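You operate a simulated robot arm through the tools that you are given. There is no shell and no other tool. Be economical: measure what you need, move in short steps, check, and stop when the job is done.

You run a simulated two-armed robot. Do the job below in one go: nothing can be reset, and whatever is moved stays where it is left.

## Task
Set the recorder by the desk job card and switch its output on.
Fine: frequency and level before the output; leave its cover open.
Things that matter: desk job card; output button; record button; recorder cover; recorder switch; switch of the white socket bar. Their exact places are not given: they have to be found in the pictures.

It is judged by the outcome, as a careful person would: the job done as asked, and still so three seconds after it is handed in. It fails if anything else is knocked over, pushed out of place, dropped, spilled or broken. Lids that push on must go on centred and level and be pressed home; caps that screw on are set level and turned clockwise until they are tight.

## Robot
Two 7-joint arms with fingered hands on one trunk, on a base that drives. Base frame: it is fixed to the floor where the robot stands at the start and does not move with it; the origin is under the middle of the robot, x ahead of it, y to its left, z up. Units: mm, rad, N and s.
The left shoulder is at the start at [60, 126, 1105], the right one opposite. With the tool pointing down near the work surface each hand reaches from about 100 to 700 mm from the robot's upright axis, wherever it stands, measured 20 degrees to its own side. Places, roughly: output button [700, 0, 800]; record button [700, 0, 800]; recorder cover [800, 0, 900]; recorder switch [700, 100, 800]; switch of the white socket bar [800, -500, 800]. Payload 2.5 kg a hand.
Tool frame (each hand has its own): the origin (TCP) lies between the finger pads and is the grasp point; the fingertips stand 30 mm ahead of it; z points along the fingers, y is the line along which they close. The gripper opens to 104 mm. The gripper's body begins 35 mm behind the TCP. The gripper is a hand of 5 fingers: y runs from the thumb to the fingers, the wrist lies at [-15, -104, -178] in the tool frame, and closing takes about 1.5 s.
Orientation is told as [roll, pitch, yaw] about the base's x, y, z axes, in that order, counted from this pose: with the fingers straight down and the wrist toward the robot, the tool's x, y and z point along [0, 1, 0], [1, 0, 0] and [0, 0, -1] of the base frame.

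## Interface
- The arms move only by the tool nudge_tool. It takes "left_plan", "right_plan" or both (then of equal length, played together; a hand with none holds still); each is a list of rows, each a list of 3 entries, a list of its own where there are three numbers: the shift along the tool's x, y, z in mm, then the turn, a rotation vector about the tool's x, y, z in rad, then the closure, from 0 (fully open) to 1 (shut). In form: [[[x, y, z], [ax, ay, az], fingers], ...]. A call has 1 to 10 rows; each row is the pose to reach, as a shift and turn from the pose commanded when the call began, along the tool's axes at that moment. Rows are played at 5 a second. More than 50 mm and 0.15 rad between two rows, or a gripper value outside its range, and nothing of the call is played. Where a pose cannot be reached the arm comes as near as it can. A force on the tool above 90 N (or 10 N above the force at the start of the call, whichever is more), or a blocked arm, ends the call early, and 0.2 s more pass. Each finger travels about 153 mm/s and halts on what it meets, pressing with about 22 N; the grip force reading is that of the motor and also rises with nothing between the fingers. The clock runs only during rows and for 0.2 s after the last one: add rows that repeat a pose to give the fingers time. The reply holds the time, the measured pose of the TCP, the force on the tool along the base axes, the opening and the grip force, in the units named above and with some noise, with the torque about the TCP (base axes, N m) and any sound that the robot's microphone picked up.
- Cameras (640 x 400 px; columns grow to the right, rows downward): "scene" is now at [130.9, 16.8, 1338.6]; the picture's right is [0.18, -0.98, 0.00], its down [-0.33, -0.06, -0.94] and it looks along [0.93, 0.17, -0.33] (base axes); focal length 260 px, centre (320, 200). "left" rides on the left gripper at [-80, -78, -141] in its tool frame; the picture's right is [-0.78, -0.30, 0.56], its down [0.53, -0.78, 0.33] and it looks along [0.33, 0.56, 0.76] (tool axes); focal length 247 px, centre (320, 200). "right" rides on the right gripper at [80, -78, -141] in its tool frame; the picture's right is [-0.78, 0.30, -0.56], its down [-0.53, -0.78, 0.33] and it looks along [-0.33, 0.56, 0.76] (tool axes); focal length 247 px, centre (320, 200).
- get_image(camera): a new picture of that camera. The clock stands still meanwhile.
- slide_trunk(by): slides the trunk up (or, below 0, down) by that many mm; the arms and the scene camera ride with it, the base frame stays. It gives what a move gives, with no picture.
- roll_base(legs): drives the robot by 1 to 6 legs, each [ahead, left, turn to the left] in mm, mm and rad, along the robot's own axes; the way and the turn of a leg run together, so that a leg with both is an arc; at most 1500 mm and 3.142 rad a leg. The arms and the cameras ride along, it lands a little off, and it stops where it bumps. It gives what a move gives.
- preshape(shape, hand): the hand has 5 fingers and takes this shape, open, in about a second: jaw (thumb against the fingers, like two jaws); tri (thumb and two fingers); tip (a fingertip pinch); poke (one finger out to press); point (the index stretched); flat (the hand flat); cup (the hand cupped); fist (a fist). The gripper value then closes the fingers along that shape, each until it touches; the sizes above hold for jaw. It gives what a move gives, with no picture.
- head_to(pan, tilt): turns the head with the scene camera to pan (to the left, within 1.501 rad either way) and tilt (down, from -0.506 to 1.204), counted from straight ahead of the robot. It gives what a move gives.
- probe_pixels(camera, pixels): for up to 12 pixels [column, row] of the newest picture of that camera ("zoom" is the newest enlarged one), the place [x, y, z] in the base frame of the surface seen there, good to about 2 mm. The clock stands still meanwhile.
- inspect(camera, box): a new picture of the part [left, top, right, bottom] of that camera's present view, enlarged. The clock stands still meanwhile.
- hand_in(): hands the job in; it is judged then, once.

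Keep the steps short. Do not move on a guess: measure, check each grasp and each placing, and mend mistakes. In all there are 80 turns and 70 pictures (those below and enlarged ones count). Leave the grippers open and the arms clear of the work at the hand-in unless told otherwise, and finish with a single line.

The tools are called as name(argument=value, ...) on one line, values as JSON. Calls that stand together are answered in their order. nudge_tool: Moves the arms, as the interface text tells. Its arguments: {"type":"object","properties":{"left_plan":{"type":"array","items":{"type":"array"}},"right_plan":{"type":"array","items":{"type":"array"}}},"required":[]} The other tools are called the same way: slide_trunk (by) slides the trunk up or down; preshape (shape, hand) gives the hand a shape; roll_base (legs) drives the base; head_to (pan, tilt) turns the head that bears the scene camera; get_image (camera) takes a picture; probe_pixels (camera, pixels) gives the place of the surface under pixels of a picture; inspect (camera, box) takes an enlarged picture of a part of a camera's view; hand_in () hands the job in.

At the start:

```text
time: 0.0
left_tcp_pos: [453.4, 276.4, 1293.3]
left_tool_rot: [-0.001, -0.002, 0.0]
left_wrist_force: [-0.9, 0.0, -0.3]
left_wrist_torque: [0.01, 0.01, -0.03]
left_grip_width: 103.7
left_gripper_force: 0.1
left_shape: jaw
right_tcp_pos: [513.7, -134.6, 1289.9]
right_tool_rot: [0.001, -0.001, -0.001]
right_wrist_force: [0.3, 0.4, -0.1]
right_wrist_torque: [0.0, -0.02, 0.0]
right_grip_width: 103.5
right_gripper_force: 0.0
right_shape: jaw
trunk travel left (down, up): [-500.0, 440.0]
robot x, y, heading: [3.5, -4.1, -0.001]
head pan, tilt: [0.185, 0.339]
```

scene: 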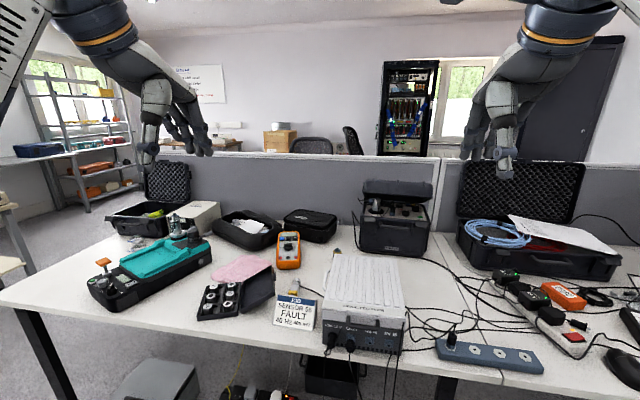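
right: 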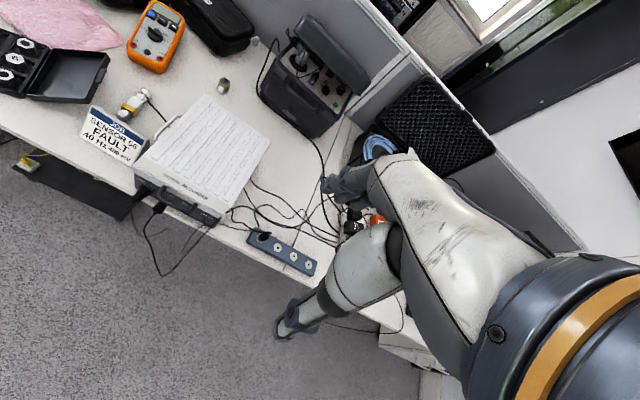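
left: 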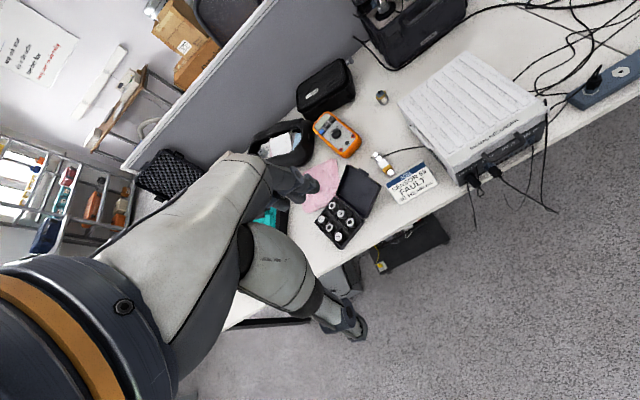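

I see the job card at about (296,312) and the recorder, probably the white box at (360,310). I'll enlarge both, along with the black box behind.

inspect(camera="scene", box=[260, 240, 420, 360])

inspect(camera="left", box=[360, 100, 560, 225])

inspect(camera="scene", box=[340, 160, 640, 390])

```text
3.33 times, centred on (340, 300) of scene
```

zoom: 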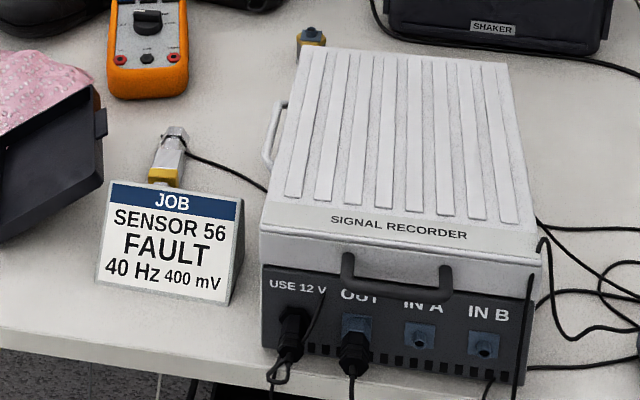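

```text
3.20 times, centred on (460, 162) of left
```

zoom: 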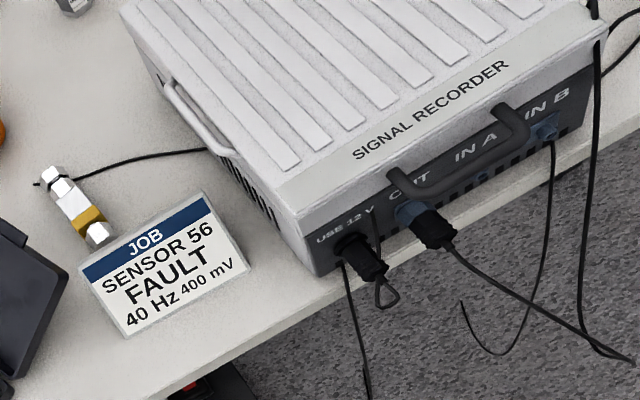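

```text
1.74 times, centred on (490, 275) of scene
```

zoom: 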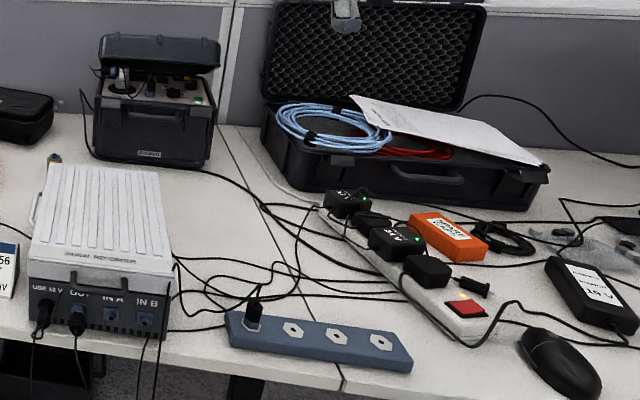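

The card reads "SENSOR 56 FAULT, 40 Hz, 400 mV". Next I'll probe the recorder's points and look at the socket bar close up.

inspect(camera="scene", box=[480, 260, 600, 350])

probe_pixels(camera="scene", pixels=[[333, 254], [388, 259], [324, 306], [406, 316], [348, 310], [371, 315], [328, 276], [294, 312], [574, 337], [402, 352], [323, 345], [456, 343]])

```text
4.44 times, centred on (540, 305) of scene
```

zoom: 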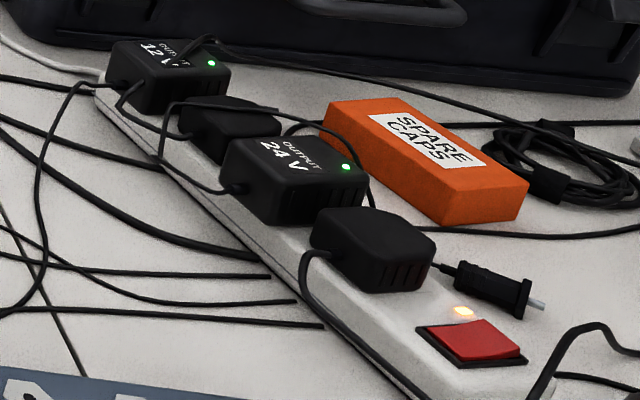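

```text
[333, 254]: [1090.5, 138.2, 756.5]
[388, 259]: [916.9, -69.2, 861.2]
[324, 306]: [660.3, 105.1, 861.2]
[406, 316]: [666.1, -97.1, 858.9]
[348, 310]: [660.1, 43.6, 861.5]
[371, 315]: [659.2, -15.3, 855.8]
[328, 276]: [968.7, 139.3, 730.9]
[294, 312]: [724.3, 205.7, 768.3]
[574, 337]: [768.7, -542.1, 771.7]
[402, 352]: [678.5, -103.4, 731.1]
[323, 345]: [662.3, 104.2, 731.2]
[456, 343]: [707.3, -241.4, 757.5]
```

The bar's light is on, and the front of the recorder is at x≈660, top z≈861. I'll look at its cover and handle from both hand cameras.

inspect(camera="left", box=[390, 40, 560, 200])

inspect(camera="right", box=[120, 80, 290, 240])

inspect(camera="scene", box=[310, 290, 415, 356])

```text
2.50 times, centred on (475, 120) of left
```

zoom: 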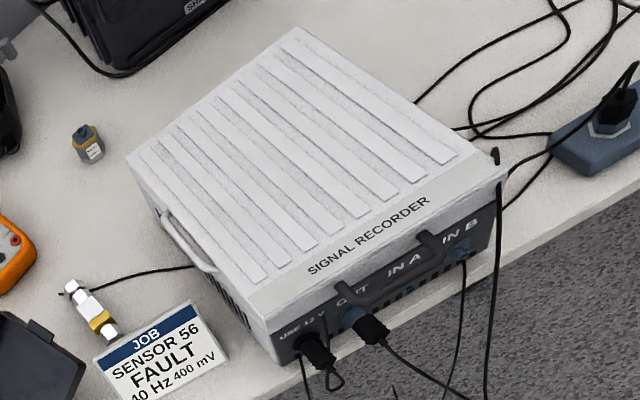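

```text
2.50 times, centred on (205, 160) of right
```

zoom: 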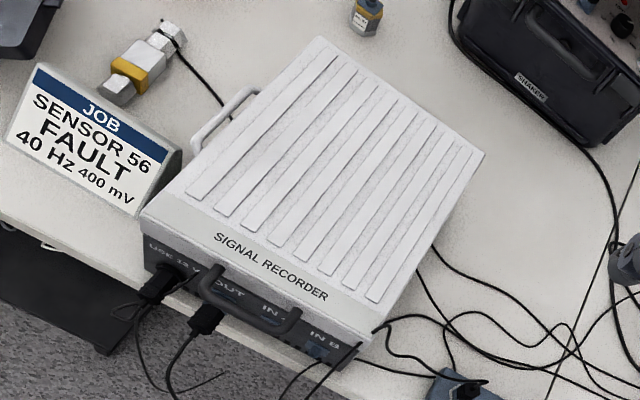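

```text
6.06 times, centred on (362, 323) of scene
```

zoom: 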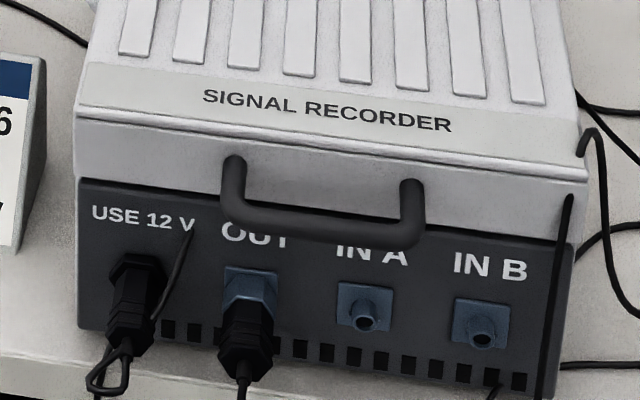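

The cover has a front handle at zoom (320,215). I'll probe the handle, the lid seam and the back edge.

probe_pixels(camera="zoom", pixels=[[235, 160], [232, 195], [320, 230], [415, 225], [410, 185], [320, 160], [320, 190], [90, 120], [90, 172], [90, 185], [135, 300], [545, 230]])

inspect(camera="scene", box=[300, 225, 430, 310])

```text
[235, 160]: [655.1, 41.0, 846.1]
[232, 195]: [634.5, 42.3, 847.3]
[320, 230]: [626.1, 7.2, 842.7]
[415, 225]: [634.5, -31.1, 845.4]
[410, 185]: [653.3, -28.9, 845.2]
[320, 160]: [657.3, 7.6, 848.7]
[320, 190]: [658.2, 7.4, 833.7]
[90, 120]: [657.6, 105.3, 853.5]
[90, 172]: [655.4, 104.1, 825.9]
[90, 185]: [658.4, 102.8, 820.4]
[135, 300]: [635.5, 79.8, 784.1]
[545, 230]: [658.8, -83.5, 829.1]
```

```text
4.71 times, centred on (365, 268) of scene
```

zoom: 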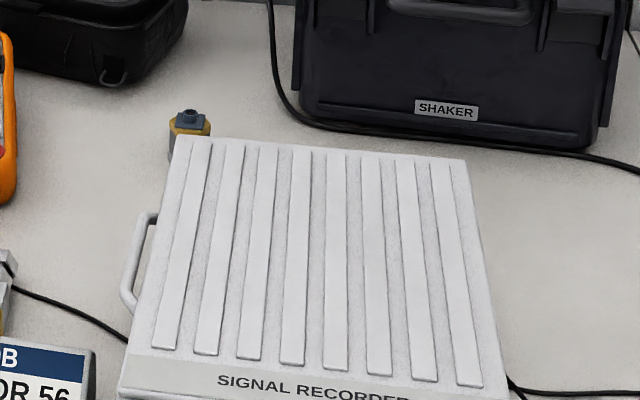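

The cover handle bar sits at x≈628, y −31..43, z≈845. I plan to lift it with a left finger pointing sideways under the bar. First I'll shape both hands to poke, look down for drive clearance and probe the back edge.

probe_pixels(camera="zoom", pixels=[[180, 142], [460, 164], [148, 235], [135, 300], [128, 380], [440, 135]])

preshape(hand="left", shape="poke")

preshape(hand="right", shape="poke")

head_to(pan=0.1, tilt=0.85)

get_image(camera="scene")

get_image(camera="left")

```text
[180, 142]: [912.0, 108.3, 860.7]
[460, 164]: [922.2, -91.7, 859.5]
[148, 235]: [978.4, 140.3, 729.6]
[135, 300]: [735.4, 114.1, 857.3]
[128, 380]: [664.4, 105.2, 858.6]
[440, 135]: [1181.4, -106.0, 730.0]
```

```text
time: 0.9
left_tcp_pos: [454.2, 276.3, 1294.4]
left_tool_rot: [0.0, -0.001, 0.001]
left_wrist_force: [0.7, -0.1, -0.7]
left_wrist_torque: [0.0, 0.03, -0.01]
left_grip_width: 0.0
left_gripper_force: 0.0
left_shape: poke
right_tcp_pos: [512.0, -135.9, 1290.8]
right_tool_rot: [0.0, 0.0, 0.0]
right_wrist_force: [-0.2, -0.7, 0.3]
right_wrist_torque: [-0.01, 0.02, 0.0]
right_grip_width: 103.6
right_gripper_force: 0.0
right_shape: jaw
trunk travel left (down, up): [-500.0, 440.0]
robot x, y, heading: [1.5, 2.2, -0.001]
head pan, tilt: [0.185, 0.339]
```

```text
time: 1.8
left_tcp_pos: [454.7, 277.5, 1294.5]
left_tool_rot: [-0.001, 0.0, 0.001]
left_wrist_force: [-0.4, -0.2, 0.1]
left_wrist_torque: [-0.01, -0.01, 0.02]
left_grip_width: 0.0
left_gripper_force: 0.1
left_shape: poke
right_tcp_pos: [513.5, -135.5, 1291.6]
right_tool_rot: [-0.001, 0.0, -0.001]
right_wrist_force: [-0.6, -0.6, -0.1]
right_wrist_torque: [0.0, 0.01, 0.0]
right_grip_width: 0.0
right_gripper_force: 0.1
right_shape: poke
trunk travel left (down, up): [-500.0, 440.0]
robot x, y, heading: [1.7, 0.8, -0.0]
head pan, tilt: [0.185, 0.339]
```

```text
time: 2.7
left_tcp_pos: [453.0, 276.3, 1293.9]
left_tool_rot: [0.0, -0.001, 0.002]
left_wrist_force: [-0.1, 0.6, 0.6]
left_wrist_torque: [0.01, 0.0, 0.03]
left_grip_width: 0.0
left_gripper_force: 0.1
left_shape: poke
right_tcp_pos: [513.3, -135.5, 1290.1]
right_tool_rot: [-0.001, 0.002, 0.002]
right_wrist_force: [0.1, -0.1, -0.2]
right_wrist_torque: [0.03, -0.02, -0.02]
right_grip_width: 0.0
right_gripper_force: 0.0
right_shape: poke
trunk travel left (down, up): [-500.0, 440.0]
robot x, y, heading: [0.5, 0.5, 0.0]
head pan, tilt: [0.099, 0.85]
```

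```text
58 pictures are left
```

scene: 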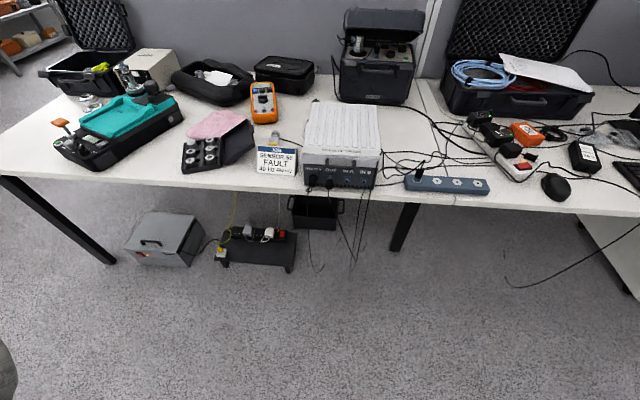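

```text
57 pictures are left
```

left: 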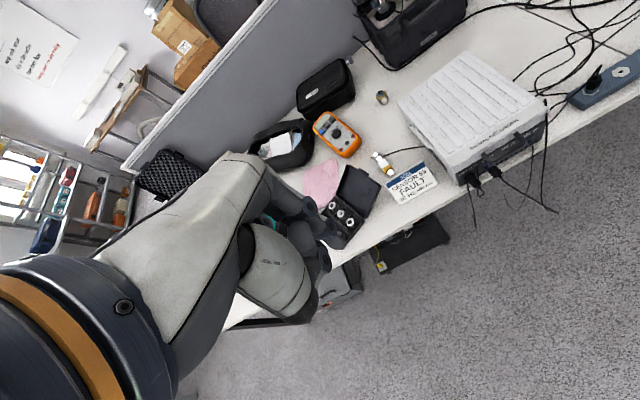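

There are a step-like unit and cables on the floor near (258,250) and (320,265). I'll probe how close they come to the robot, along with the finger.

probe_pixels(camera="scene", pixels=[[258, 267], [160, 265], [316, 270], [355, 262], [315, 228], [510, 282], [395, 250], [320, 190]])

inspect(camera="left", box=[220, 140, 380, 330])

inspect(camera="scene", box=[180, 120, 440, 300])

```text
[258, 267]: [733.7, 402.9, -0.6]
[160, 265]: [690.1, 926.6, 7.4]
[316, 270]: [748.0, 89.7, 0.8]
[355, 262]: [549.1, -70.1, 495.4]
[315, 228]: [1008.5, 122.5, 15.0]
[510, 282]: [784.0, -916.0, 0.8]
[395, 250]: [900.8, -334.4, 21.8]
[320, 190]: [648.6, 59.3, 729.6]
```

```text
2.11 times, centred on (300, 235) of left
```

zoom: 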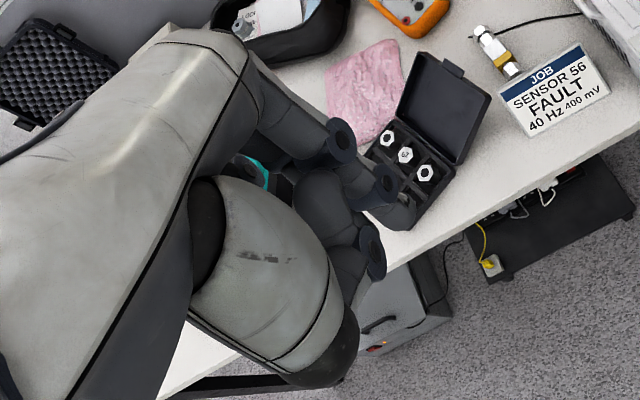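

```text
2.22 times, centred on (310, 210) of scene
```

zoom: 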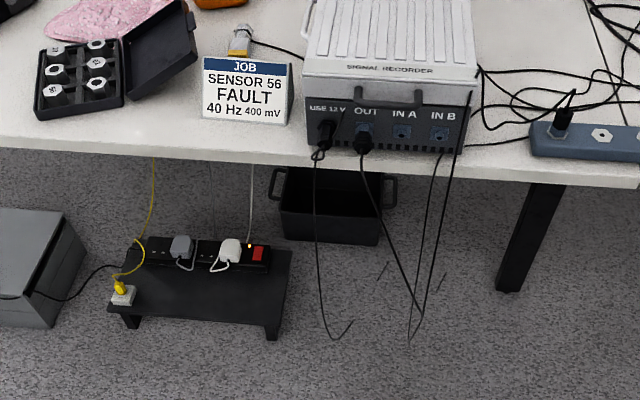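

The cables hang at x≈549, so a modest drive of 120 mm is safe. I'll probe the poke fingertip in the left camera near (338,242).

get_image(camera="left")

probe_pixels(camera="left", pixels=[[338, 243], [341, 246], [332, 238], [325, 232], [328, 226], [318, 210], [328, 265], [300, 235]])

```text
54 pictures are left
```

left: 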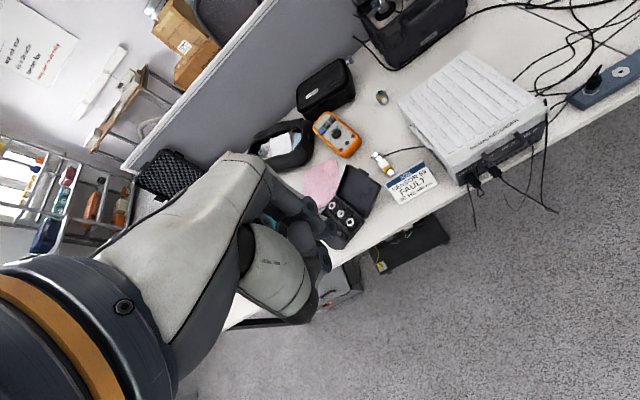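

```text
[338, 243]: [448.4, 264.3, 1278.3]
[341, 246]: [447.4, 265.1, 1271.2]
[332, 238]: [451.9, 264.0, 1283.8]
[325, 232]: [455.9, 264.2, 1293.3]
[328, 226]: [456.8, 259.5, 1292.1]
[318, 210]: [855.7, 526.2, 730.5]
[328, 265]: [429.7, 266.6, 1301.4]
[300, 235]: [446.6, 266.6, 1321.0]
```

The left poke fingertip lies about 28 mm ahead of the TCP, near its axis. I'll drive 120 mm ahead, then turn the left hand in place to point right, with the first 0.9 rad about tool y.

roll_base(legs=[[120, 0, 0]])

nudge_tool(left_plan=[[[0, 0, 0], [0, -0.14, 0], 0], [[0, 0, 0], [0, -0.28, 0], 0], [[0, 0, 0], [0, -0.42, 0], 0], [[0, 0, 0], [0, -0.56, 0], 0], [[0, 0, 0], [0, -0.7, 0], 0], [[0, 0, 0], [0, -0.84, 0], 0]])

```text
time: 4.0
left_tcp_pos: [574.5, 277.7, 1294.1]
left_tool_rot: [0.0, -0.001, 0.001]
left_wrist_force: [1.3, -0.3, -1.1]
left_wrist_torque: [0.0, 0.0, -0.02]
left_grip_width: 0.0
left_gripper_force: 0.2
left_shape: poke
right_tcp_pos: [633.4, -136.0, 1290.4]
right_tool_rot: [0.001, 0.0, 0.003]
right_wrist_force: [0.6, 0.5, 0.5]
right_wrist_torque: [0.04, 0.03, -0.02]
right_grip_width: 0.1
right_gripper_force: 0.1
right_shape: poke
trunk travel left (down, up): [-500.0, 440.0]
robot x, y, heading: [119.1, -0.8, 0.001]
head pan, tilt: [0.099, 0.85]
```

```text
time: 5.4
left_tcp_pos: [574.1, 276.7, 1293.9]
left_tool_rot: [-0.844, 0.0, 0.002]
left_wrist_force: [0.7, 0.4, -0.2]
left_wrist_torque: [0.0, 0.02, 0.01]
left_grip_width: 0.1
left_gripper_force: 0.1
left_shape: poke
right_tcp_pos: [635.2, -135.0, 1291.6]
right_tool_rot: [-0.001, 0.0, 0.001]
right_wrist_force: [0.9, 0.5, 1.1]
right_wrist_torque: [0.02, -0.01, 0.01]
right_grip_width: 0.0
right_gripper_force: 0.0
right_shape: poke
trunk travel left (down, up): [-500.0, 440.0]
robot x, y, heading: [120.0, -0.1, -0.003]
head pan, tilt: [0.099, 0.85]
```

The turn goes the right way. I'll finish it to 1.57 rad.

nudge_tool(left_plan=[[[0, 0, 0], [0, -0.14, 0], 0], [[0, 0, 0], [0, -0.28, 0], 0], [[0, 0, 0], [0, -0.42, 0], 0], [[0, 0, 0], [0, -0.56, 0], 0], [[0, 0, 0], [0, -0.7, 0], 0], [[0, 0, 0], [0, -0.727, 0], 0]])

```text
time: 6.8
left_tcp_pos: [572.0, 276.8, 1294.9]
left_tool_rot: [-1.568, 0.0, 0.0]
left_wrist_force: [-0.6, -1.1, -0.1]
left_wrist_torque: [0.03, 0.0, -0.01]
left_grip_width: 0.1
left_gripper_force: 0.1
left_shape: poke
right_tcp_pos: [633.2, -135.2, 1291.6]
right_tool_rot: [0.002, -0.001, 0.001]
right_wrist_force: [-0.2, 0.3, 0.4]
right_wrist_torque: [0.01, -0.02, 0.0]
right_grip_width: 0.1
right_gripper_force: 0.1
right_shape: poke
trunk travel left (down, up): [-500.0, 440.0]
robot x, y, heading: [120.4, -0.3, 0.001]
head pan, tilt: [0.099, 0.85]
```

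The left hand now points right (tool x down, y ahead, z right). I'll lower it in front of the desk to z≈830, keeping x 572 and moving to y≈170.

nudge_tool(left_plan=[[[46, 0, 10], [0, 0, 0], 0], [[92, 0, 20], [0, 0, 0], 0], [[138, 0, 30], [0, 0, 0], 0], [[184, 0, 40], [0, 0, 0], 0], [[230, 0, 50], [0, 0, 0], 0], [[276, 0, 60], [0, 0, 0], 0], [[322, 0, 70], [0, 0, 0], 0], [[368, 0, 80], [0, 0, 0], 0], [[414, 0, 90], [0, 0, 0], 0], [[460, 0, 100], [0, 0, 0], 0]])

get_image(camera="scene")

get_image(camera="left")

```text
time: 9.0
left_tcp_pos: [573.0, 179.7, 830.9]
left_tool_rot: [-1.567, 0.002, -0.001]
left_wrist_force: [0.2, -0.2, 0.5]
left_wrist_torque: [0.01, -0.01, -0.02]
left_grip_width: 0.0
left_gripper_force: 0.1
left_shape: poke
right_tcp_pos: [634.5, -135.9, 1291.4]
right_tool_rot: [-0.001, 0.0, 0.002]
right_wrist_force: [0.2, 0.2, 0.7]
right_wrist_torque: [0.01, -0.05, 0.01]
right_grip_width: 0.1
right_gripper_force: 0.0
right_shape: poke
trunk travel left (down, up): [-500.0, 440.0]
robot x, y, heading: [116.2, 0.4, 0.0]
head pan, tilt: [0.099, 0.85]
```

```text
53 pictures are left
```

scene: 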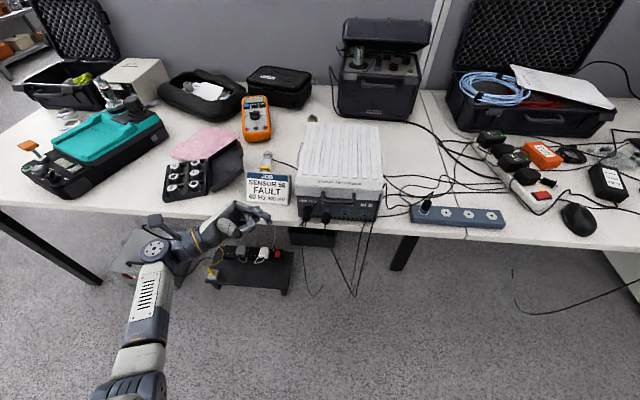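

```text
52 pictures are left
```

left: 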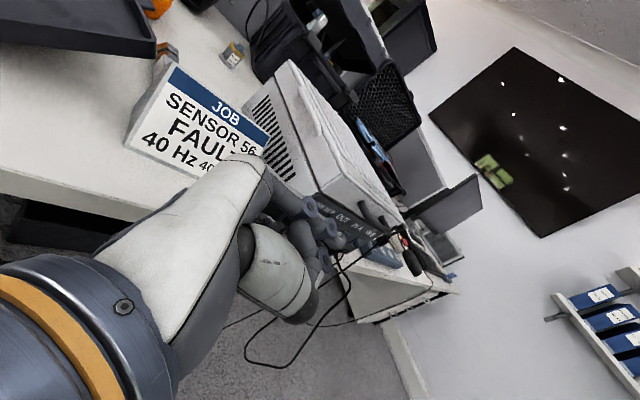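

The card stays clear at (200,120) in the left picture. I'll enlarge the finger, the recorder side and the handle to check alignment.

inspect(camera="left", box=[240, 130, 440, 290])

inspect(camera="scene", box=[190, 150, 400, 270])

probe_pixels(camera="zoom", pixels=[[238, 192], [228, 195], [215, 190], [205, 195], [240, 210], [180, 190], [440, 158], [390, 205]])

```text
2.50 times, centred on (340, 210) of left
```

zoom: 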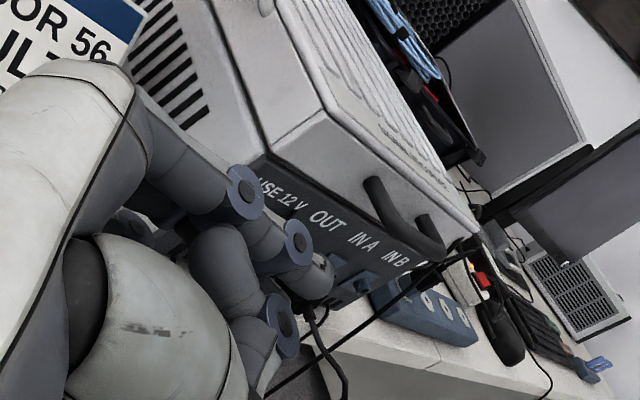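

```text
3.05 times, centred on (295, 210) of scene
```

zoom: 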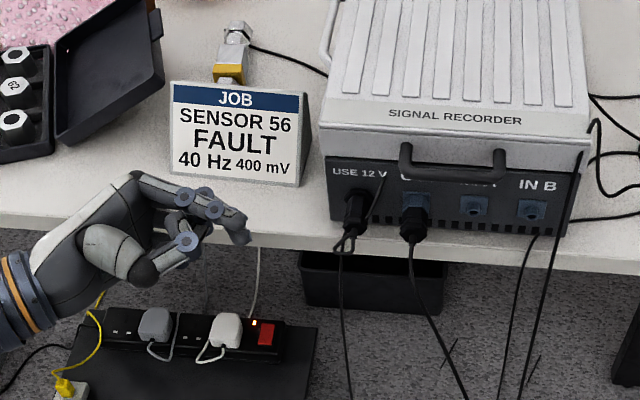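

```text
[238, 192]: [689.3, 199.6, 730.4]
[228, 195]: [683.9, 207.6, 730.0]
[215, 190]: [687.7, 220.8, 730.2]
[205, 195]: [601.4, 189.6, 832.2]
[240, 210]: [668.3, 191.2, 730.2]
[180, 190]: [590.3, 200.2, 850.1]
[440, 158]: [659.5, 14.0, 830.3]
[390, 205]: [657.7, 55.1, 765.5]
```

I'll probe the fingertip precisely at zoom (240,235), plus the knuckles.

probe_pixels(camera="zoom", pixels=[[240, 238], [243, 230], [235, 222], [228, 215], [246, 240], [213, 208], [188, 242], [150, 265], [185, 196], [135, 178]])

```text
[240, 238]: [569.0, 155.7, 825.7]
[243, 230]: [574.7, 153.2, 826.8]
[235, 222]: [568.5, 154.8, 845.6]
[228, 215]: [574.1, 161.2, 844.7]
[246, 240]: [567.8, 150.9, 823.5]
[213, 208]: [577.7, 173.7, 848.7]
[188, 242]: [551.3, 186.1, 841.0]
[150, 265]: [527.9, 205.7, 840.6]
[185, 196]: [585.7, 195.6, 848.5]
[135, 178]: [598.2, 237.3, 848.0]
```

The folded fingers hang below the index and would come near the 12 V plug (y≈80, x≥620). I'll roll the hand about its pointing axis by −1.05 rad so they face the robot instead.

nudge_tool(left_plan=[[[0, 0, 0], [0, 0, -0.14], 0], [[0, 0, 0], [0, 0, -0.28], 0], [[0, 0, 0], [0, 0, -0.42], 0], [[0, 0, 0], [0, 0, -0.56], 0], [[0, 0, 0], [0, 0, -0.7], 0], [[0, 0, 0], [0, 0, -0.84], 0], [[0, 0, 0], [0, 0, -0.98], 0], [[0, 0, 0], [0, 0, -1.05], 0]])

inspect(camera="scene", box=[190, 150, 400, 270])

get_image(camera="left")

```text
time: 10.8
left_tcp_pos: [573.0, 177.9, 833.7]
left_tool_rot: [-1.565, 1.053, 0.007]
left_wrist_force: [0.1, 0.0, -0.2]
left_wrist_torque: [-0.01, 0.02, -0.02]
left_grip_width: 0.0
left_gripper_force: 0.0
left_shape: poke
right_tcp_pos: [634.3, -136.0, 1291.5]
right_tool_rot: [-0.001, 0.0, 0.0]
right_wrist_force: [-0.9, -0.3, -0.4]
right_wrist_torque: [-0.01, 0.04, 0.03]
right_grip_width: 0.2
right_gripper_force: 0.1
right_shape: poke
trunk travel left (down, up): [-500.0, 440.0]
robot x, y, heading: [123.5, 2.6, 0.0]
head pan, tilt: [0.099, 0.85]
```

```text
3.05 times, centred on (295, 210) of scene
```

zoom: 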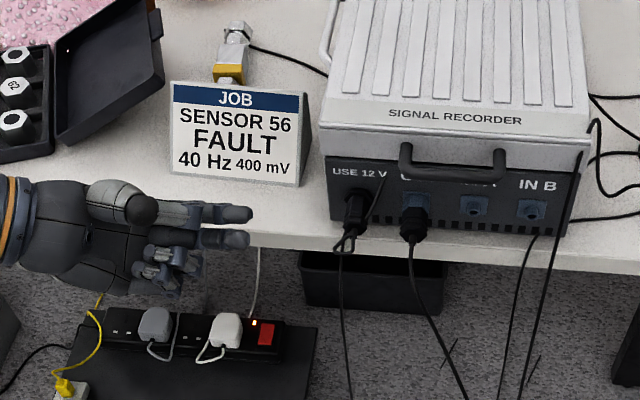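

```text
48 pictures are left
```

left: 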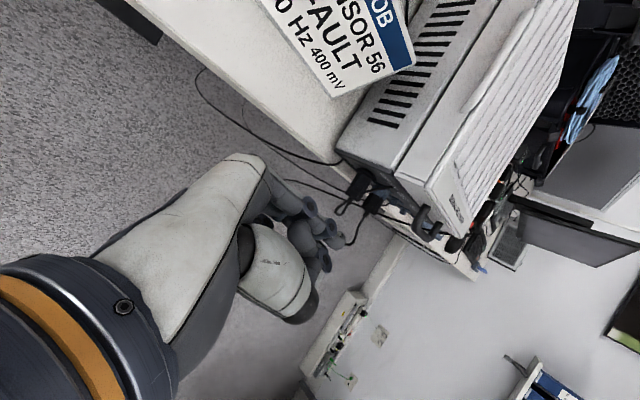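

I'll probe the two finger-like ends at zoom (245,214) and (245,238) and the folded ones at (165,275).

probe_pixels(camera="zoom", pixels=[[248, 214], [235, 213], [200, 213], [246, 238], [232, 238], [205, 238], [165, 252], [165, 275], [170, 290], [120, 200]])

inspect(camera="left", box=[240, 140, 480, 300])

```text
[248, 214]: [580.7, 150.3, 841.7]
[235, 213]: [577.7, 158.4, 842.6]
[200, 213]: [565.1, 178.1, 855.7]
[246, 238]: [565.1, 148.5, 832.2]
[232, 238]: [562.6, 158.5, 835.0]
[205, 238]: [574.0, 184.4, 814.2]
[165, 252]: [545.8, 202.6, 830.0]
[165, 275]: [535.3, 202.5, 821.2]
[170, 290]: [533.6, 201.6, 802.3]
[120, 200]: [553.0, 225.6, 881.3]
```

```text
2.50 times, centred on (360, 220) of left
```

zoom: 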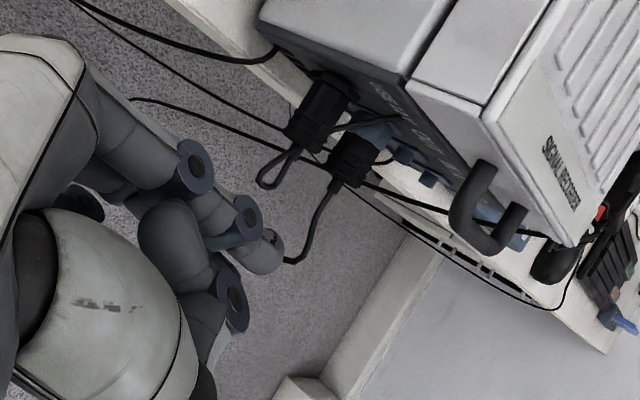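

Before inserting, I need the plug ends and the handle underside. I'll probe those in this left-camera enlargement.

probe_pixels(camera="zoom", pixels=[[295, 135], [310, 110], [335, 180], [345, 165], [460, 235], [455, 205], [475, 165], [495, 250], [267, 262], [225, 200], [237, 232], [262, 175]])

```text
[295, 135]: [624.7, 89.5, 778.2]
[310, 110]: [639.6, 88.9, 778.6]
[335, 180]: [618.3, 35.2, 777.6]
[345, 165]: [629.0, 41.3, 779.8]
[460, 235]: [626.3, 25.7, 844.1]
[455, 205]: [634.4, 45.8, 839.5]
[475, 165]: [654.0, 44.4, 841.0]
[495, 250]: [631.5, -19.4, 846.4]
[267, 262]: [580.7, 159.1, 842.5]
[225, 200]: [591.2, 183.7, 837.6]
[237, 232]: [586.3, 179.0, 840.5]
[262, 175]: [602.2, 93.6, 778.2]
```

The plugs end at x≈618 with tops at z≈792, so a forward approach under the bar has room. I'll lower 14 mm, slide right to y≈33, then go ahead 52 mm.

nudge_tool(left_plan=[[[7, 12.1, 0], [0, 0, 0], 0], [[7, 12.1, 48], [0, 0, 0], 0], [[7, 12.1, 96], [0, 0, 0], 0], [[7, 12.1, 145], [0, 0, 0], 0], [[-15.5, 25, 145], [0, 0, 0], 0], [[-38, 38.1, 145], [0, 0, 0], 0]])

inspect(camera="scene", box=[230, 150, 410, 260])

inspect(camera="left", box=[240, 140, 480, 300])

```text
time: 12.2
left_tcp_pos: [624.2, 34.9, 818.9]
left_tool_rot: [-1.559, 1.053, 0.006]
left_wrist_force: [-26.0, 7.9, 8.0]
left_wrist_torque: [0.67, 0.84, 1.23]
left_grip_width: 0.2
left_gripper_force: 0.0
left_shape: poke
right_tcp_pos: [632.8, -134.0, 1291.4]
right_tool_rot: [0.0, -0.003, 0.001]
right_wrist_force: [0.3, -1.1, -0.9]
right_wrist_torque: [0.04, 0.05, 0.02]
right_grip_width: 0.1
right_gripper_force: 0.1
right_shape: poke
trunk travel left (down, up): [-500.0, 440.0]
robot x, y, heading: [120.0, -0.1, -0.004]
head pan, tilt: [0.099, 0.85]
```

```text
3.56 times, centred on (320, 205) of scene
```

zoom: 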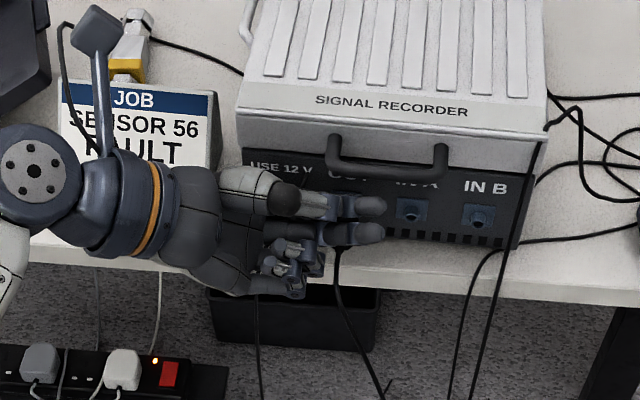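

```text
2.50 times, centred on (360, 220) of left
```

zoom: 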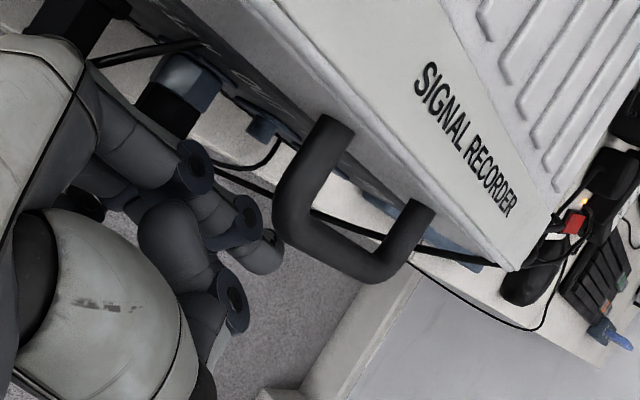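

There is a 26 N push back in x, so something touches. I'll back off 8 mm and read again.

nudge_tool(left_plan=[[[6.9, -4, 0], [0, 0, 0], 0], [[6.9, -4, 0], [0, 0, 0], 0]])

inspect(camera="left", box=[200, 110, 400, 270])

probe_pixels(camera="zoom", pixels=[[405, 280], [365, 250], [325, 250], [300, 200], [210, 180], [430, 210], [405, 230], [290, 140]])

```text
time: 12.8
left_tcp_pos: [618.5, 33.4, 820.2]
left_tool_rot: [-1.563, 1.048, 0.007]
left_wrist_force: [0.3, -1.3, 0.2]
left_wrist_torque: [-0.03, -0.02, 0.0]
left_grip_width: 0.1
left_gripper_force: 0.0
left_shape: poke
right_tcp_pos: [634.2, -135.7, 1291.4]
right_tool_rot: [0.001, 0.0, 0.0]
right_wrist_force: [0.0, 0.0, 0.2]
right_wrist_torque: [0.0, 0.03, 0.01]
right_grip_width: 0.0
right_gripper_force: 0.0
right_shape: poke
trunk travel left (down, up): [-500.0, 440.0]
robot x, y, heading: [120.2, 0.0, -0.003]
head pan, tilt: [0.099, 0.85]
```

```text
2.50 times, centred on (300, 190) of left
```

zoom: 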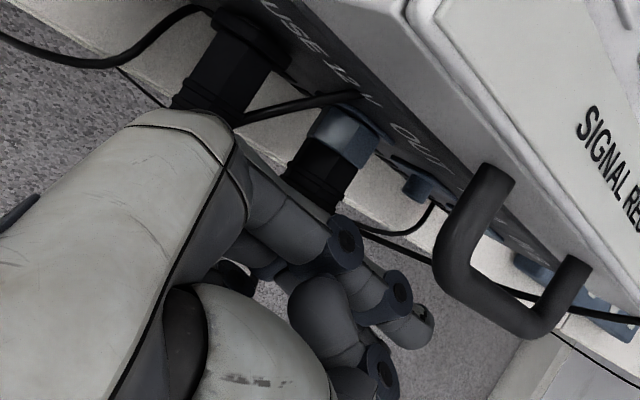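

```text
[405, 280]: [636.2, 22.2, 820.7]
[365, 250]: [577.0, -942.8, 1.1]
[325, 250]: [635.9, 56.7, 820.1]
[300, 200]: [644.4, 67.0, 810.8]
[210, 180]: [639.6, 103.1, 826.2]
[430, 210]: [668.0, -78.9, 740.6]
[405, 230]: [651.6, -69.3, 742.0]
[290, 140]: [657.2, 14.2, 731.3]
```

The index knuckle, not the tip, is what nearly touches the front (x≈644). I'll swing the hand 0.3 rad about the vertical, which brings the fingertip forward under the bar and the knuckles away.

nudge_tool(left_plan=[[[0, 0, 0], [-0.05, -0.087, 0], 0], [[0, 0, 0], [-0.1, -0.173, 0], 0], [[0, 0, 0], [-0.15, -0.26, 0], 0]])

inspect(camera="scene", box=[270, 160, 390, 235])

probe_pixels(camera="zoom", pixels=[[250, 145], [230, 145], [250, 200], [245, 180], [235, 210], [190, 180], [130, 180], [330, 130]])

```text
time: 13.6
left_tcp_pos: [616.9, 33.6, 819.5]
left_tool_rot: [-1.565, 1.05, 0.308]
left_wrist_force: [-0.3, 0.1, -0.9]
left_wrist_torque: [0.0, 0.02, -0.01]
left_grip_width: 0.0
left_gripper_force: 0.1
left_shape: poke
right_tcp_pos: [633.2, -135.9, 1290.8]
right_tool_rot: [0.0, -0.001, 0.003]
right_wrist_force: [0.0, -0.8, -0.1]
right_wrist_torque: [0.0, 0.02, -0.01]
right_grip_width: 0.0
right_gripper_force: 0.1
right_shape: poke
trunk travel left (down, up): [-500.0, 440.0]
robot x, y, heading: [122.8, -2.7, 0.001]
head pan, tilt: [0.099, 0.85]
```

```text
5.33 times, centred on (330, 198) of scene
```

zoom: 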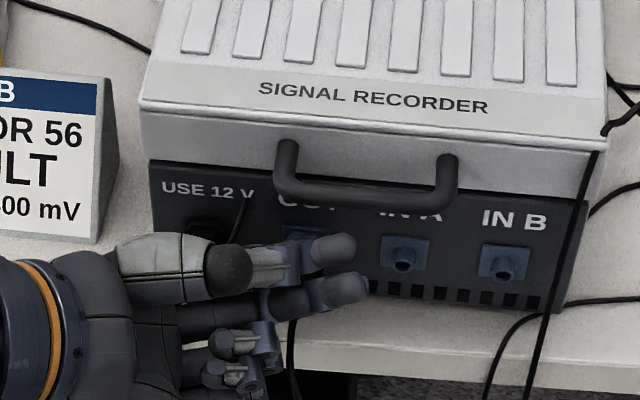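

```text
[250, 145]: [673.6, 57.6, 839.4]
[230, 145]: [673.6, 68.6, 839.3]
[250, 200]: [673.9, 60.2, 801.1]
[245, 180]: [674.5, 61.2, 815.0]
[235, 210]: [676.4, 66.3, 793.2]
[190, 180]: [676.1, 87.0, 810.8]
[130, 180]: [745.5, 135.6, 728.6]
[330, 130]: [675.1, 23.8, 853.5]
```

The recorder face now reads x≈674, compared with 657 before. I'll check whether it slid by re-measuring the card, bottom edge and back edge.

get_image(camera="scene")

probe_pixels(camera="scene", pixels=[[304, 126], [377, 130], [302, 181], [381, 187], [266, 190], [440, 212], [325, 196], [340, 199]])

```text
42 pictures are left
```

scene: 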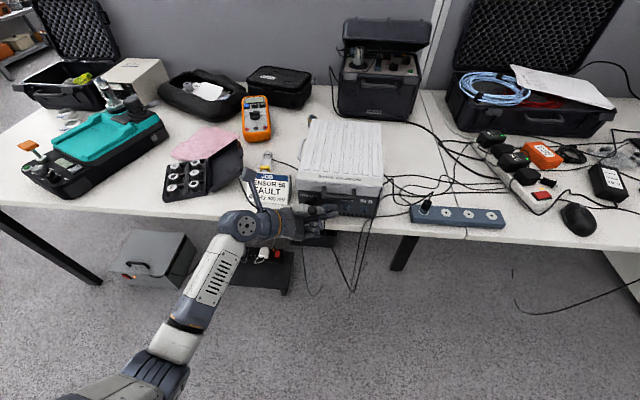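

```text
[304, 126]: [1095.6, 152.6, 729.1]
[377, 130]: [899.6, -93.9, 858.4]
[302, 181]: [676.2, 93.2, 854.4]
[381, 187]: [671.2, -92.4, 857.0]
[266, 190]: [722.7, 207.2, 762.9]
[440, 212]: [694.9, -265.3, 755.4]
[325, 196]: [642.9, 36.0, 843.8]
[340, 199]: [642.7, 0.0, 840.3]
```

The card has not moved but the recorder slid back about 16 mm with the earlier touch; it is light, so I'll be gentler. I'll go ahead 15 mm under the bar in small steps and watch the force.

nudge_tool(left_plan=[[[-6.2, 3.6, 2.2], [0, 0, 0], 0], [[-12.4, 7.2, 4.4], [0, 0, 0], 0]])

inspect(camera="scene", box=[270, 160, 390, 235])

```text
time: 14.2
left_tcp_pos: [630.3, 34.1, 816.2]
left_tool_rot: [-1.554, 1.052, 0.312]
left_wrist_force: [-16.8, 6.4, 0.5]
left_wrist_torque: [0.24, 0.49, 0.13]
left_grip_width: 0.1
left_gripper_force: 0.1
left_shape: poke
right_tcp_pos: [632.0, -135.2, 1291.9]
right_tool_rot: [-0.001, -0.002, 0.002]
right_wrist_force: [1.2, 0.9, 1.0]
right_wrist_torque: [0.0, -0.03, 0.01]
right_grip_width: 0.1
right_gripper_force: 0.1
right_shape: poke
trunk travel left (down, up): [-500.0, 440.0]
robot x, y, heading: [123.4, 3.2, -0.001]
head pan, tilt: [0.099, 0.85]
```

```text
5.33 times, centred on (330, 198) of scene
```

zoom: 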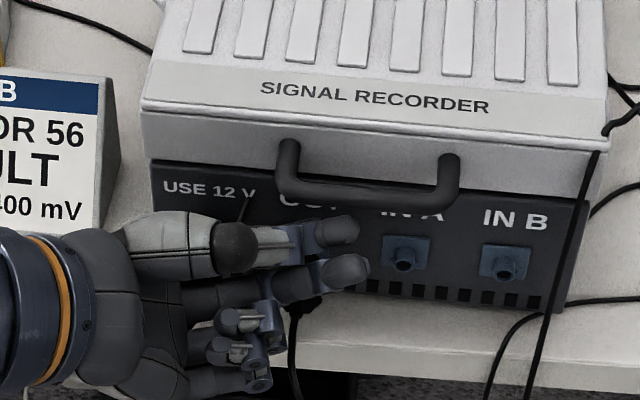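

The back of the hand still meets the plug. I'll back off 24 mm, swing another 0.54 rad so the hand stays in front of the plugs, and hold there.

nudge_tool(left_plan=[[[19.8, -15, -1.4], [0, 0, 0], 0], [[19.8, -15, -1.4], [-0.07, -0.12, 0], 0], [[19.8, -15, -1.4], [-0.135, -0.234, 0], 0], [[19.8, -15, -1.4], [-0.2, -0.35, 0], 0], [[19.8, -15, -1.4], [-0.27, -0.468, 0], 0]])

inspect(camera="scene", box=[270, 160, 390, 235])

probe_pixels(camera="zoom", pixels=[[130, 105], [585, 190], [320, 200], [330, 235], [345, 225], [350, 265], [300, 250], [260, 250]])

```text
time: 15.5
left_tcp_pos: [614.1, 76.3, 807.4]
left_tool_rot: [-1.4, 0.893, 0.979]
left_wrist_force: [0.4, -0.3, -0.7]
left_wrist_torque: [-0.01, 0.0, 0.02]
left_grip_width: 0.1
left_gripper_force: 0.1
left_shape: poke
right_tcp_pos: [634.9, -135.9, 1291.3]
right_tool_rot: [0.0, 0.0, 0.002]
right_wrist_force: [0.0, -1.3, 0.3]
right_wrist_torque: [0.0, 0.03, 0.01]
right_grip_width: 0.0
right_gripper_force: 0.0
right_shape: poke
trunk travel left (down, up): [-500.0, 440.0]
robot x, y, heading: [120.9, -1.4, 0.006]
head pan, tilt: [0.099, 0.85]
stopped in row 5 (left hand): the arm was blocked; the commanded pose is now the measured one
```

```text
5.33 times, centred on (330, 198) of scene
```

zoom: 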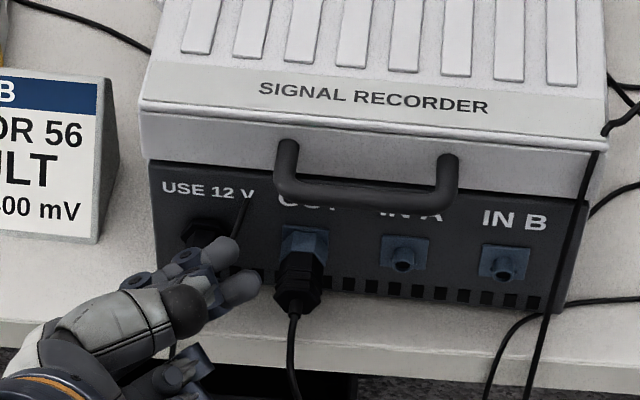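

```text
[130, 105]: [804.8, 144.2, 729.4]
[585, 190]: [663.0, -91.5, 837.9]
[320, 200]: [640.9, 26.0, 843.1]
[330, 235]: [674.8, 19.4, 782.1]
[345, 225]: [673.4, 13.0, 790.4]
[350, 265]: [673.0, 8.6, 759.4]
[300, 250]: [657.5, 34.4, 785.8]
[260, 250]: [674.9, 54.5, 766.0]
```

The arm met its own limit and settled at a yaw of 0.98, clear of the plugs. From this pose I'll back out, shift right 50 mm, lift 14 mm and stop short of the bar.

nudge_tool(left_plan=[[[3.6, -11.5, -12], [0, 0, 0], 0], [[15.3, -26.8, 4.1], [0, 0, 0], 0], [[27, -42.2, 20.3], [0, 0, 0], 0], [[27, -42.2, 20.3], [0, 0, 0], 0]])

inspect(camera="scene", box=[270, 160, 390, 235])

probe_pixels(camera="zoom", pixels=[[320, 200], [330, 245], [345, 240], [350, 265], [300, 250], [320, 270], [290, 260], [330, 230]])

```text
time: 16.2
left_tcp_pos: [601.5, 100.3, 802.8]
left_tool_rot: [-1.262, 0.703, 1.058]
left_wrist_force: [0.8, -0.5, 0.0]
left_wrist_torque: [0.02, 0.0, 0.04]
left_grip_width: 0.0
left_gripper_force: 0.0
left_shape: poke
right_tcp_pos: [633.6, -135.8, 1291.0]
right_tool_rot: [0.001, 0.0, 0.002]
right_wrist_force: [0.1, 1.0, 0.9]
right_wrist_torque: [0.01, -0.02, -0.02]
right_grip_width: 0.0
right_gripper_force: 0.0
right_shape: poke
trunk travel left (down, up): [-500.0, 440.0]
robot x, y, heading: [119.3, -2.9, 0.0]
head pan, tilt: [0.099, 0.85]
stopped in row 3 (left hand): the arm was blocked; the commanded pose is now the measured one
```

```text
5.33 times, centred on (330, 198) of scene
```

zoom: 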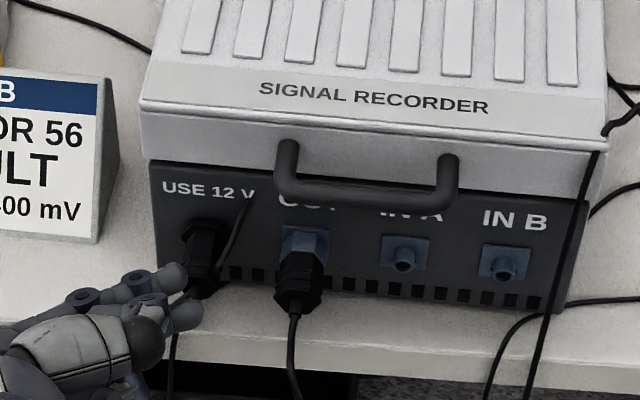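

```text
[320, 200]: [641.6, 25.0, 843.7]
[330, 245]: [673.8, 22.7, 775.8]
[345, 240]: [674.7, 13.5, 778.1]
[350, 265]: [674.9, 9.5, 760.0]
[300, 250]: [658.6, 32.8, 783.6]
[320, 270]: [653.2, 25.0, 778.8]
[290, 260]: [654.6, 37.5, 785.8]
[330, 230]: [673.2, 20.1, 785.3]
```

The left arm can't take that pose, but the right side of the front has no plugs, so I'll use the right hand mirrored. I'll withdraw the left hand outward and up while rolling the right hand to point left.

nudge_tool(left_plan=[[[-11.8, 24.1, -30.5], [0, 0, 0], 0], [[-23.6, 48.2, -61], [0, 0, 0], 0], [[-35.4, 72.3, -91.4], [0, 0, 0], 0], [[-68.1, 43.2, -101.8], [0, 0, 0], 0], [[-100.8, 14.1, -112.2], [0, 0, 0], 0], [[-133.5, -15, -122.6], [0, 0, 0], 0], [[-166.2, -44.1, -133], [0, 0, 0], 0], [[-198.9, -73.2, -143.4], [0, 0, 0], 0], [[-231.6, -102.3, -153.8], [0, 0, 0], 0]], right_plan=[[[0, 0, 0], [0, 0.14, 0], 0], [[0, 0, 0], [0, 0.28, 0], 0], [[0, 0, 0], [0, 0.42, 0], 0], [[0, 0, 0], [0, 0.56, 0], 0], [[0, 0, 0], [0, 0.7, 0], 0], [[0, 0, 0], [0, 0.84, 0], 0], [[0, 0, 0], [0, 0.98, 0], 0], [[0, 0, 0], [0, 1.12, 0], 0], [[0, 0, 0], [0, 1.26, 0], 0]])

```text
time: 18.2
left_tcp_pos: [582.7, 215.7, 1074.5]
left_tool_rot: [-1.262, 0.7, 1.056]
left_wrist_force: [0.8, 0.5, -0.3]
left_wrist_torque: [-0.02, 0.0, -0.02]
left_grip_width: 0.0
left_gripper_force: 0.1
left_shape: poke
right_tcp_pos: [634.2, -136.0, 1291.7]
right_tool_rot: [1.263, 0.0, 0.004]
right_wrist_force: [-0.5, -0.7, -0.6]
right_wrist_torque: [-0.04, 0.01, 0.0]
right_grip_width: 0.0
right_gripper_force: 0.0
right_shape: poke
trunk travel left (down, up): [-500.0, 440.0]
robot x, y, heading: [120.1, 1.3, 0.002]
head pan, tilt: [0.099, 0.85]
```

Both moves went as planned. I'll finish the right hand's turn to 1.57, then its roll of +1.05 with a shift back from the recorder.

nudge_tool(right_plan=[[[0, 0, 0], [0, 0.14, 0], 0], [[0, 0, 0], [0, 0.28, 0], 0], [[0, 0, 0], [0, 0.308, 0], 0]])

nudge_tool(right_plan=[[[0, -8, -5], [0, 0, 0.14], 0], [[0, -16, -10], [0, 0, 0.28], 0], [[0, -24, -15], [0, 0, 0.42], 0], [[0, -32, -20], [0, 0, 0.56], 0], [[0, -40, -25], [0, 0, 0.7], 0], [[0, -48, -30], [0, 0, 0.84], 0], [[0, -56, -35], [0, 0, 0.98], 0], [[0, -60, -40], [0, 0, 1.05], 0]])

```text
time: 19.0
left_tcp_pos: [582.1, 216.1, 1074.3]
left_tool_rot: [-1.263, 0.701, 1.058]
left_wrist_force: [0.5, -0.2, 0.2]
left_wrist_torque: [0.01, -0.02, -0.03]
left_grip_width: 0.0
left_gripper_force: 0.0
left_shape: poke
right_tcp_pos: [633.7, -135.7, 1291.4]
right_tool_rot: [1.571, 0.0, 0.002]
right_wrist_force: [1.4, -0.2, 0.4]
right_wrist_torque: [-0.02, 0.0, 0.03]
right_grip_width: 0.0
right_gripper_force: 0.1
right_shape: poke
trunk travel left (down, up): [-500.0, 440.0]
robot x, y, heading: [117.5, -4.2, 0.004]
head pan, tilt: [0.099, 0.85]
```

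```text
time: 20.8
left_tcp_pos: [582.9, 216.7, 1074.0]
left_tool_rot: [-1.263, 0.701, 1.059]
left_wrist_force: [-0.7, 0.2, 0.2]
left_wrist_torque: [0.01, 0.01, -0.02]
left_grip_width: 0.0
left_gripper_force: 0.0
left_shape: poke
right_tcp_pos: [573.5, -176.9, 1290.6]
right_tool_rot: [1.567, 1.054, -0.004]
right_wrist_force: [-0.1, 0.9, -0.5]
right_wrist_torque: [-0.05, 0.01, -0.01]
right_grip_width: 0.0
right_gripper_force: 0.2
right_shape: poke
trunk travel left (down, up): [-500.0, 440.0]
robot x, y, heading: [122.1, -1.0, 0.001]
head pan, tilt: [0.099, 0.85]
```

I'll lower the right hand to z≈820 in front of the desk, swinging 0.3 rad so its knuckles stay away from the front.

nudge_tool(right_plan=[[[-23.5, 40.7, 0], [-0.015, 0.026, 0], 0], [[-47, 81.4, 0], [-0.03, 0.052, 0], 0], [[-70.5, 122, 0], [-0.045, 0.078, 0], 0], [[-94, 162.8, 0], [-0.06, 0.104, 0], 0], [[-117.5, 203.5, 0], [-0.075, 0.13, 0], 0], [[-141, 244.2, 0], [-0.09, 0.156, 0], 0], [[-164.5, 284.9, 0], [-0.105, 0.182, 0], 0], [[-188, 325.6, 0], [-0.12, 0.208, 0], 0], [[-211.5, 366.3, 0], [-0.135, 0.234, 0], 0], [[-235, 407, 0], [-0.15, 0.26, 0], 0]])

inspect(camera="scene", box=[290, 150, 470, 270])

```text
time: 23.0
left_tcp_pos: [582.7, 217.0, 1074.0]
left_tool_rot: [-1.263, 0.702, 1.059]
left_wrist_force: [0.0, 0.3, 0.2]
left_wrist_torque: [0.06, -0.01, -0.02]
left_grip_width: 0.0
left_gripper_force: 0.1
left_shape: poke
right_tcp_pos: [572.3, -173.8, 820.0]
right_tool_rot: [1.565, 1.046, -0.303]
right_wrist_force: [-0.5, 0.4, -0.2]
right_wrist_torque: [0.04, 0.0, 0.01]
right_grip_width: 0.0
right_gripper_force: 0.1
right_shape: poke
trunk travel left (down, up): [-500.0, 440.0]
robot x, y, heading: [119.3, -0.6, 0.008]
head pan, tilt: [0.099, 0.85]
```

```text
3.33 times, centred on (380, 210) of scene
```

zoom: 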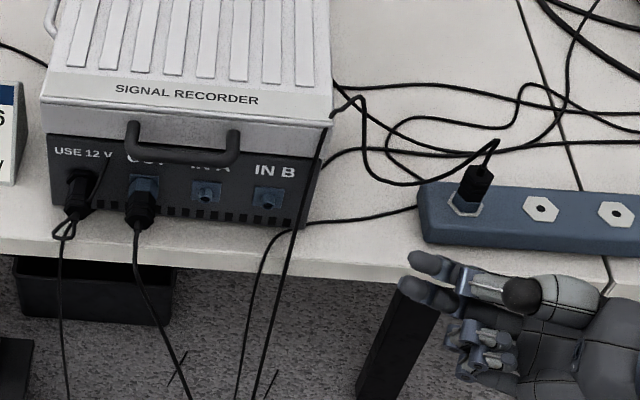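

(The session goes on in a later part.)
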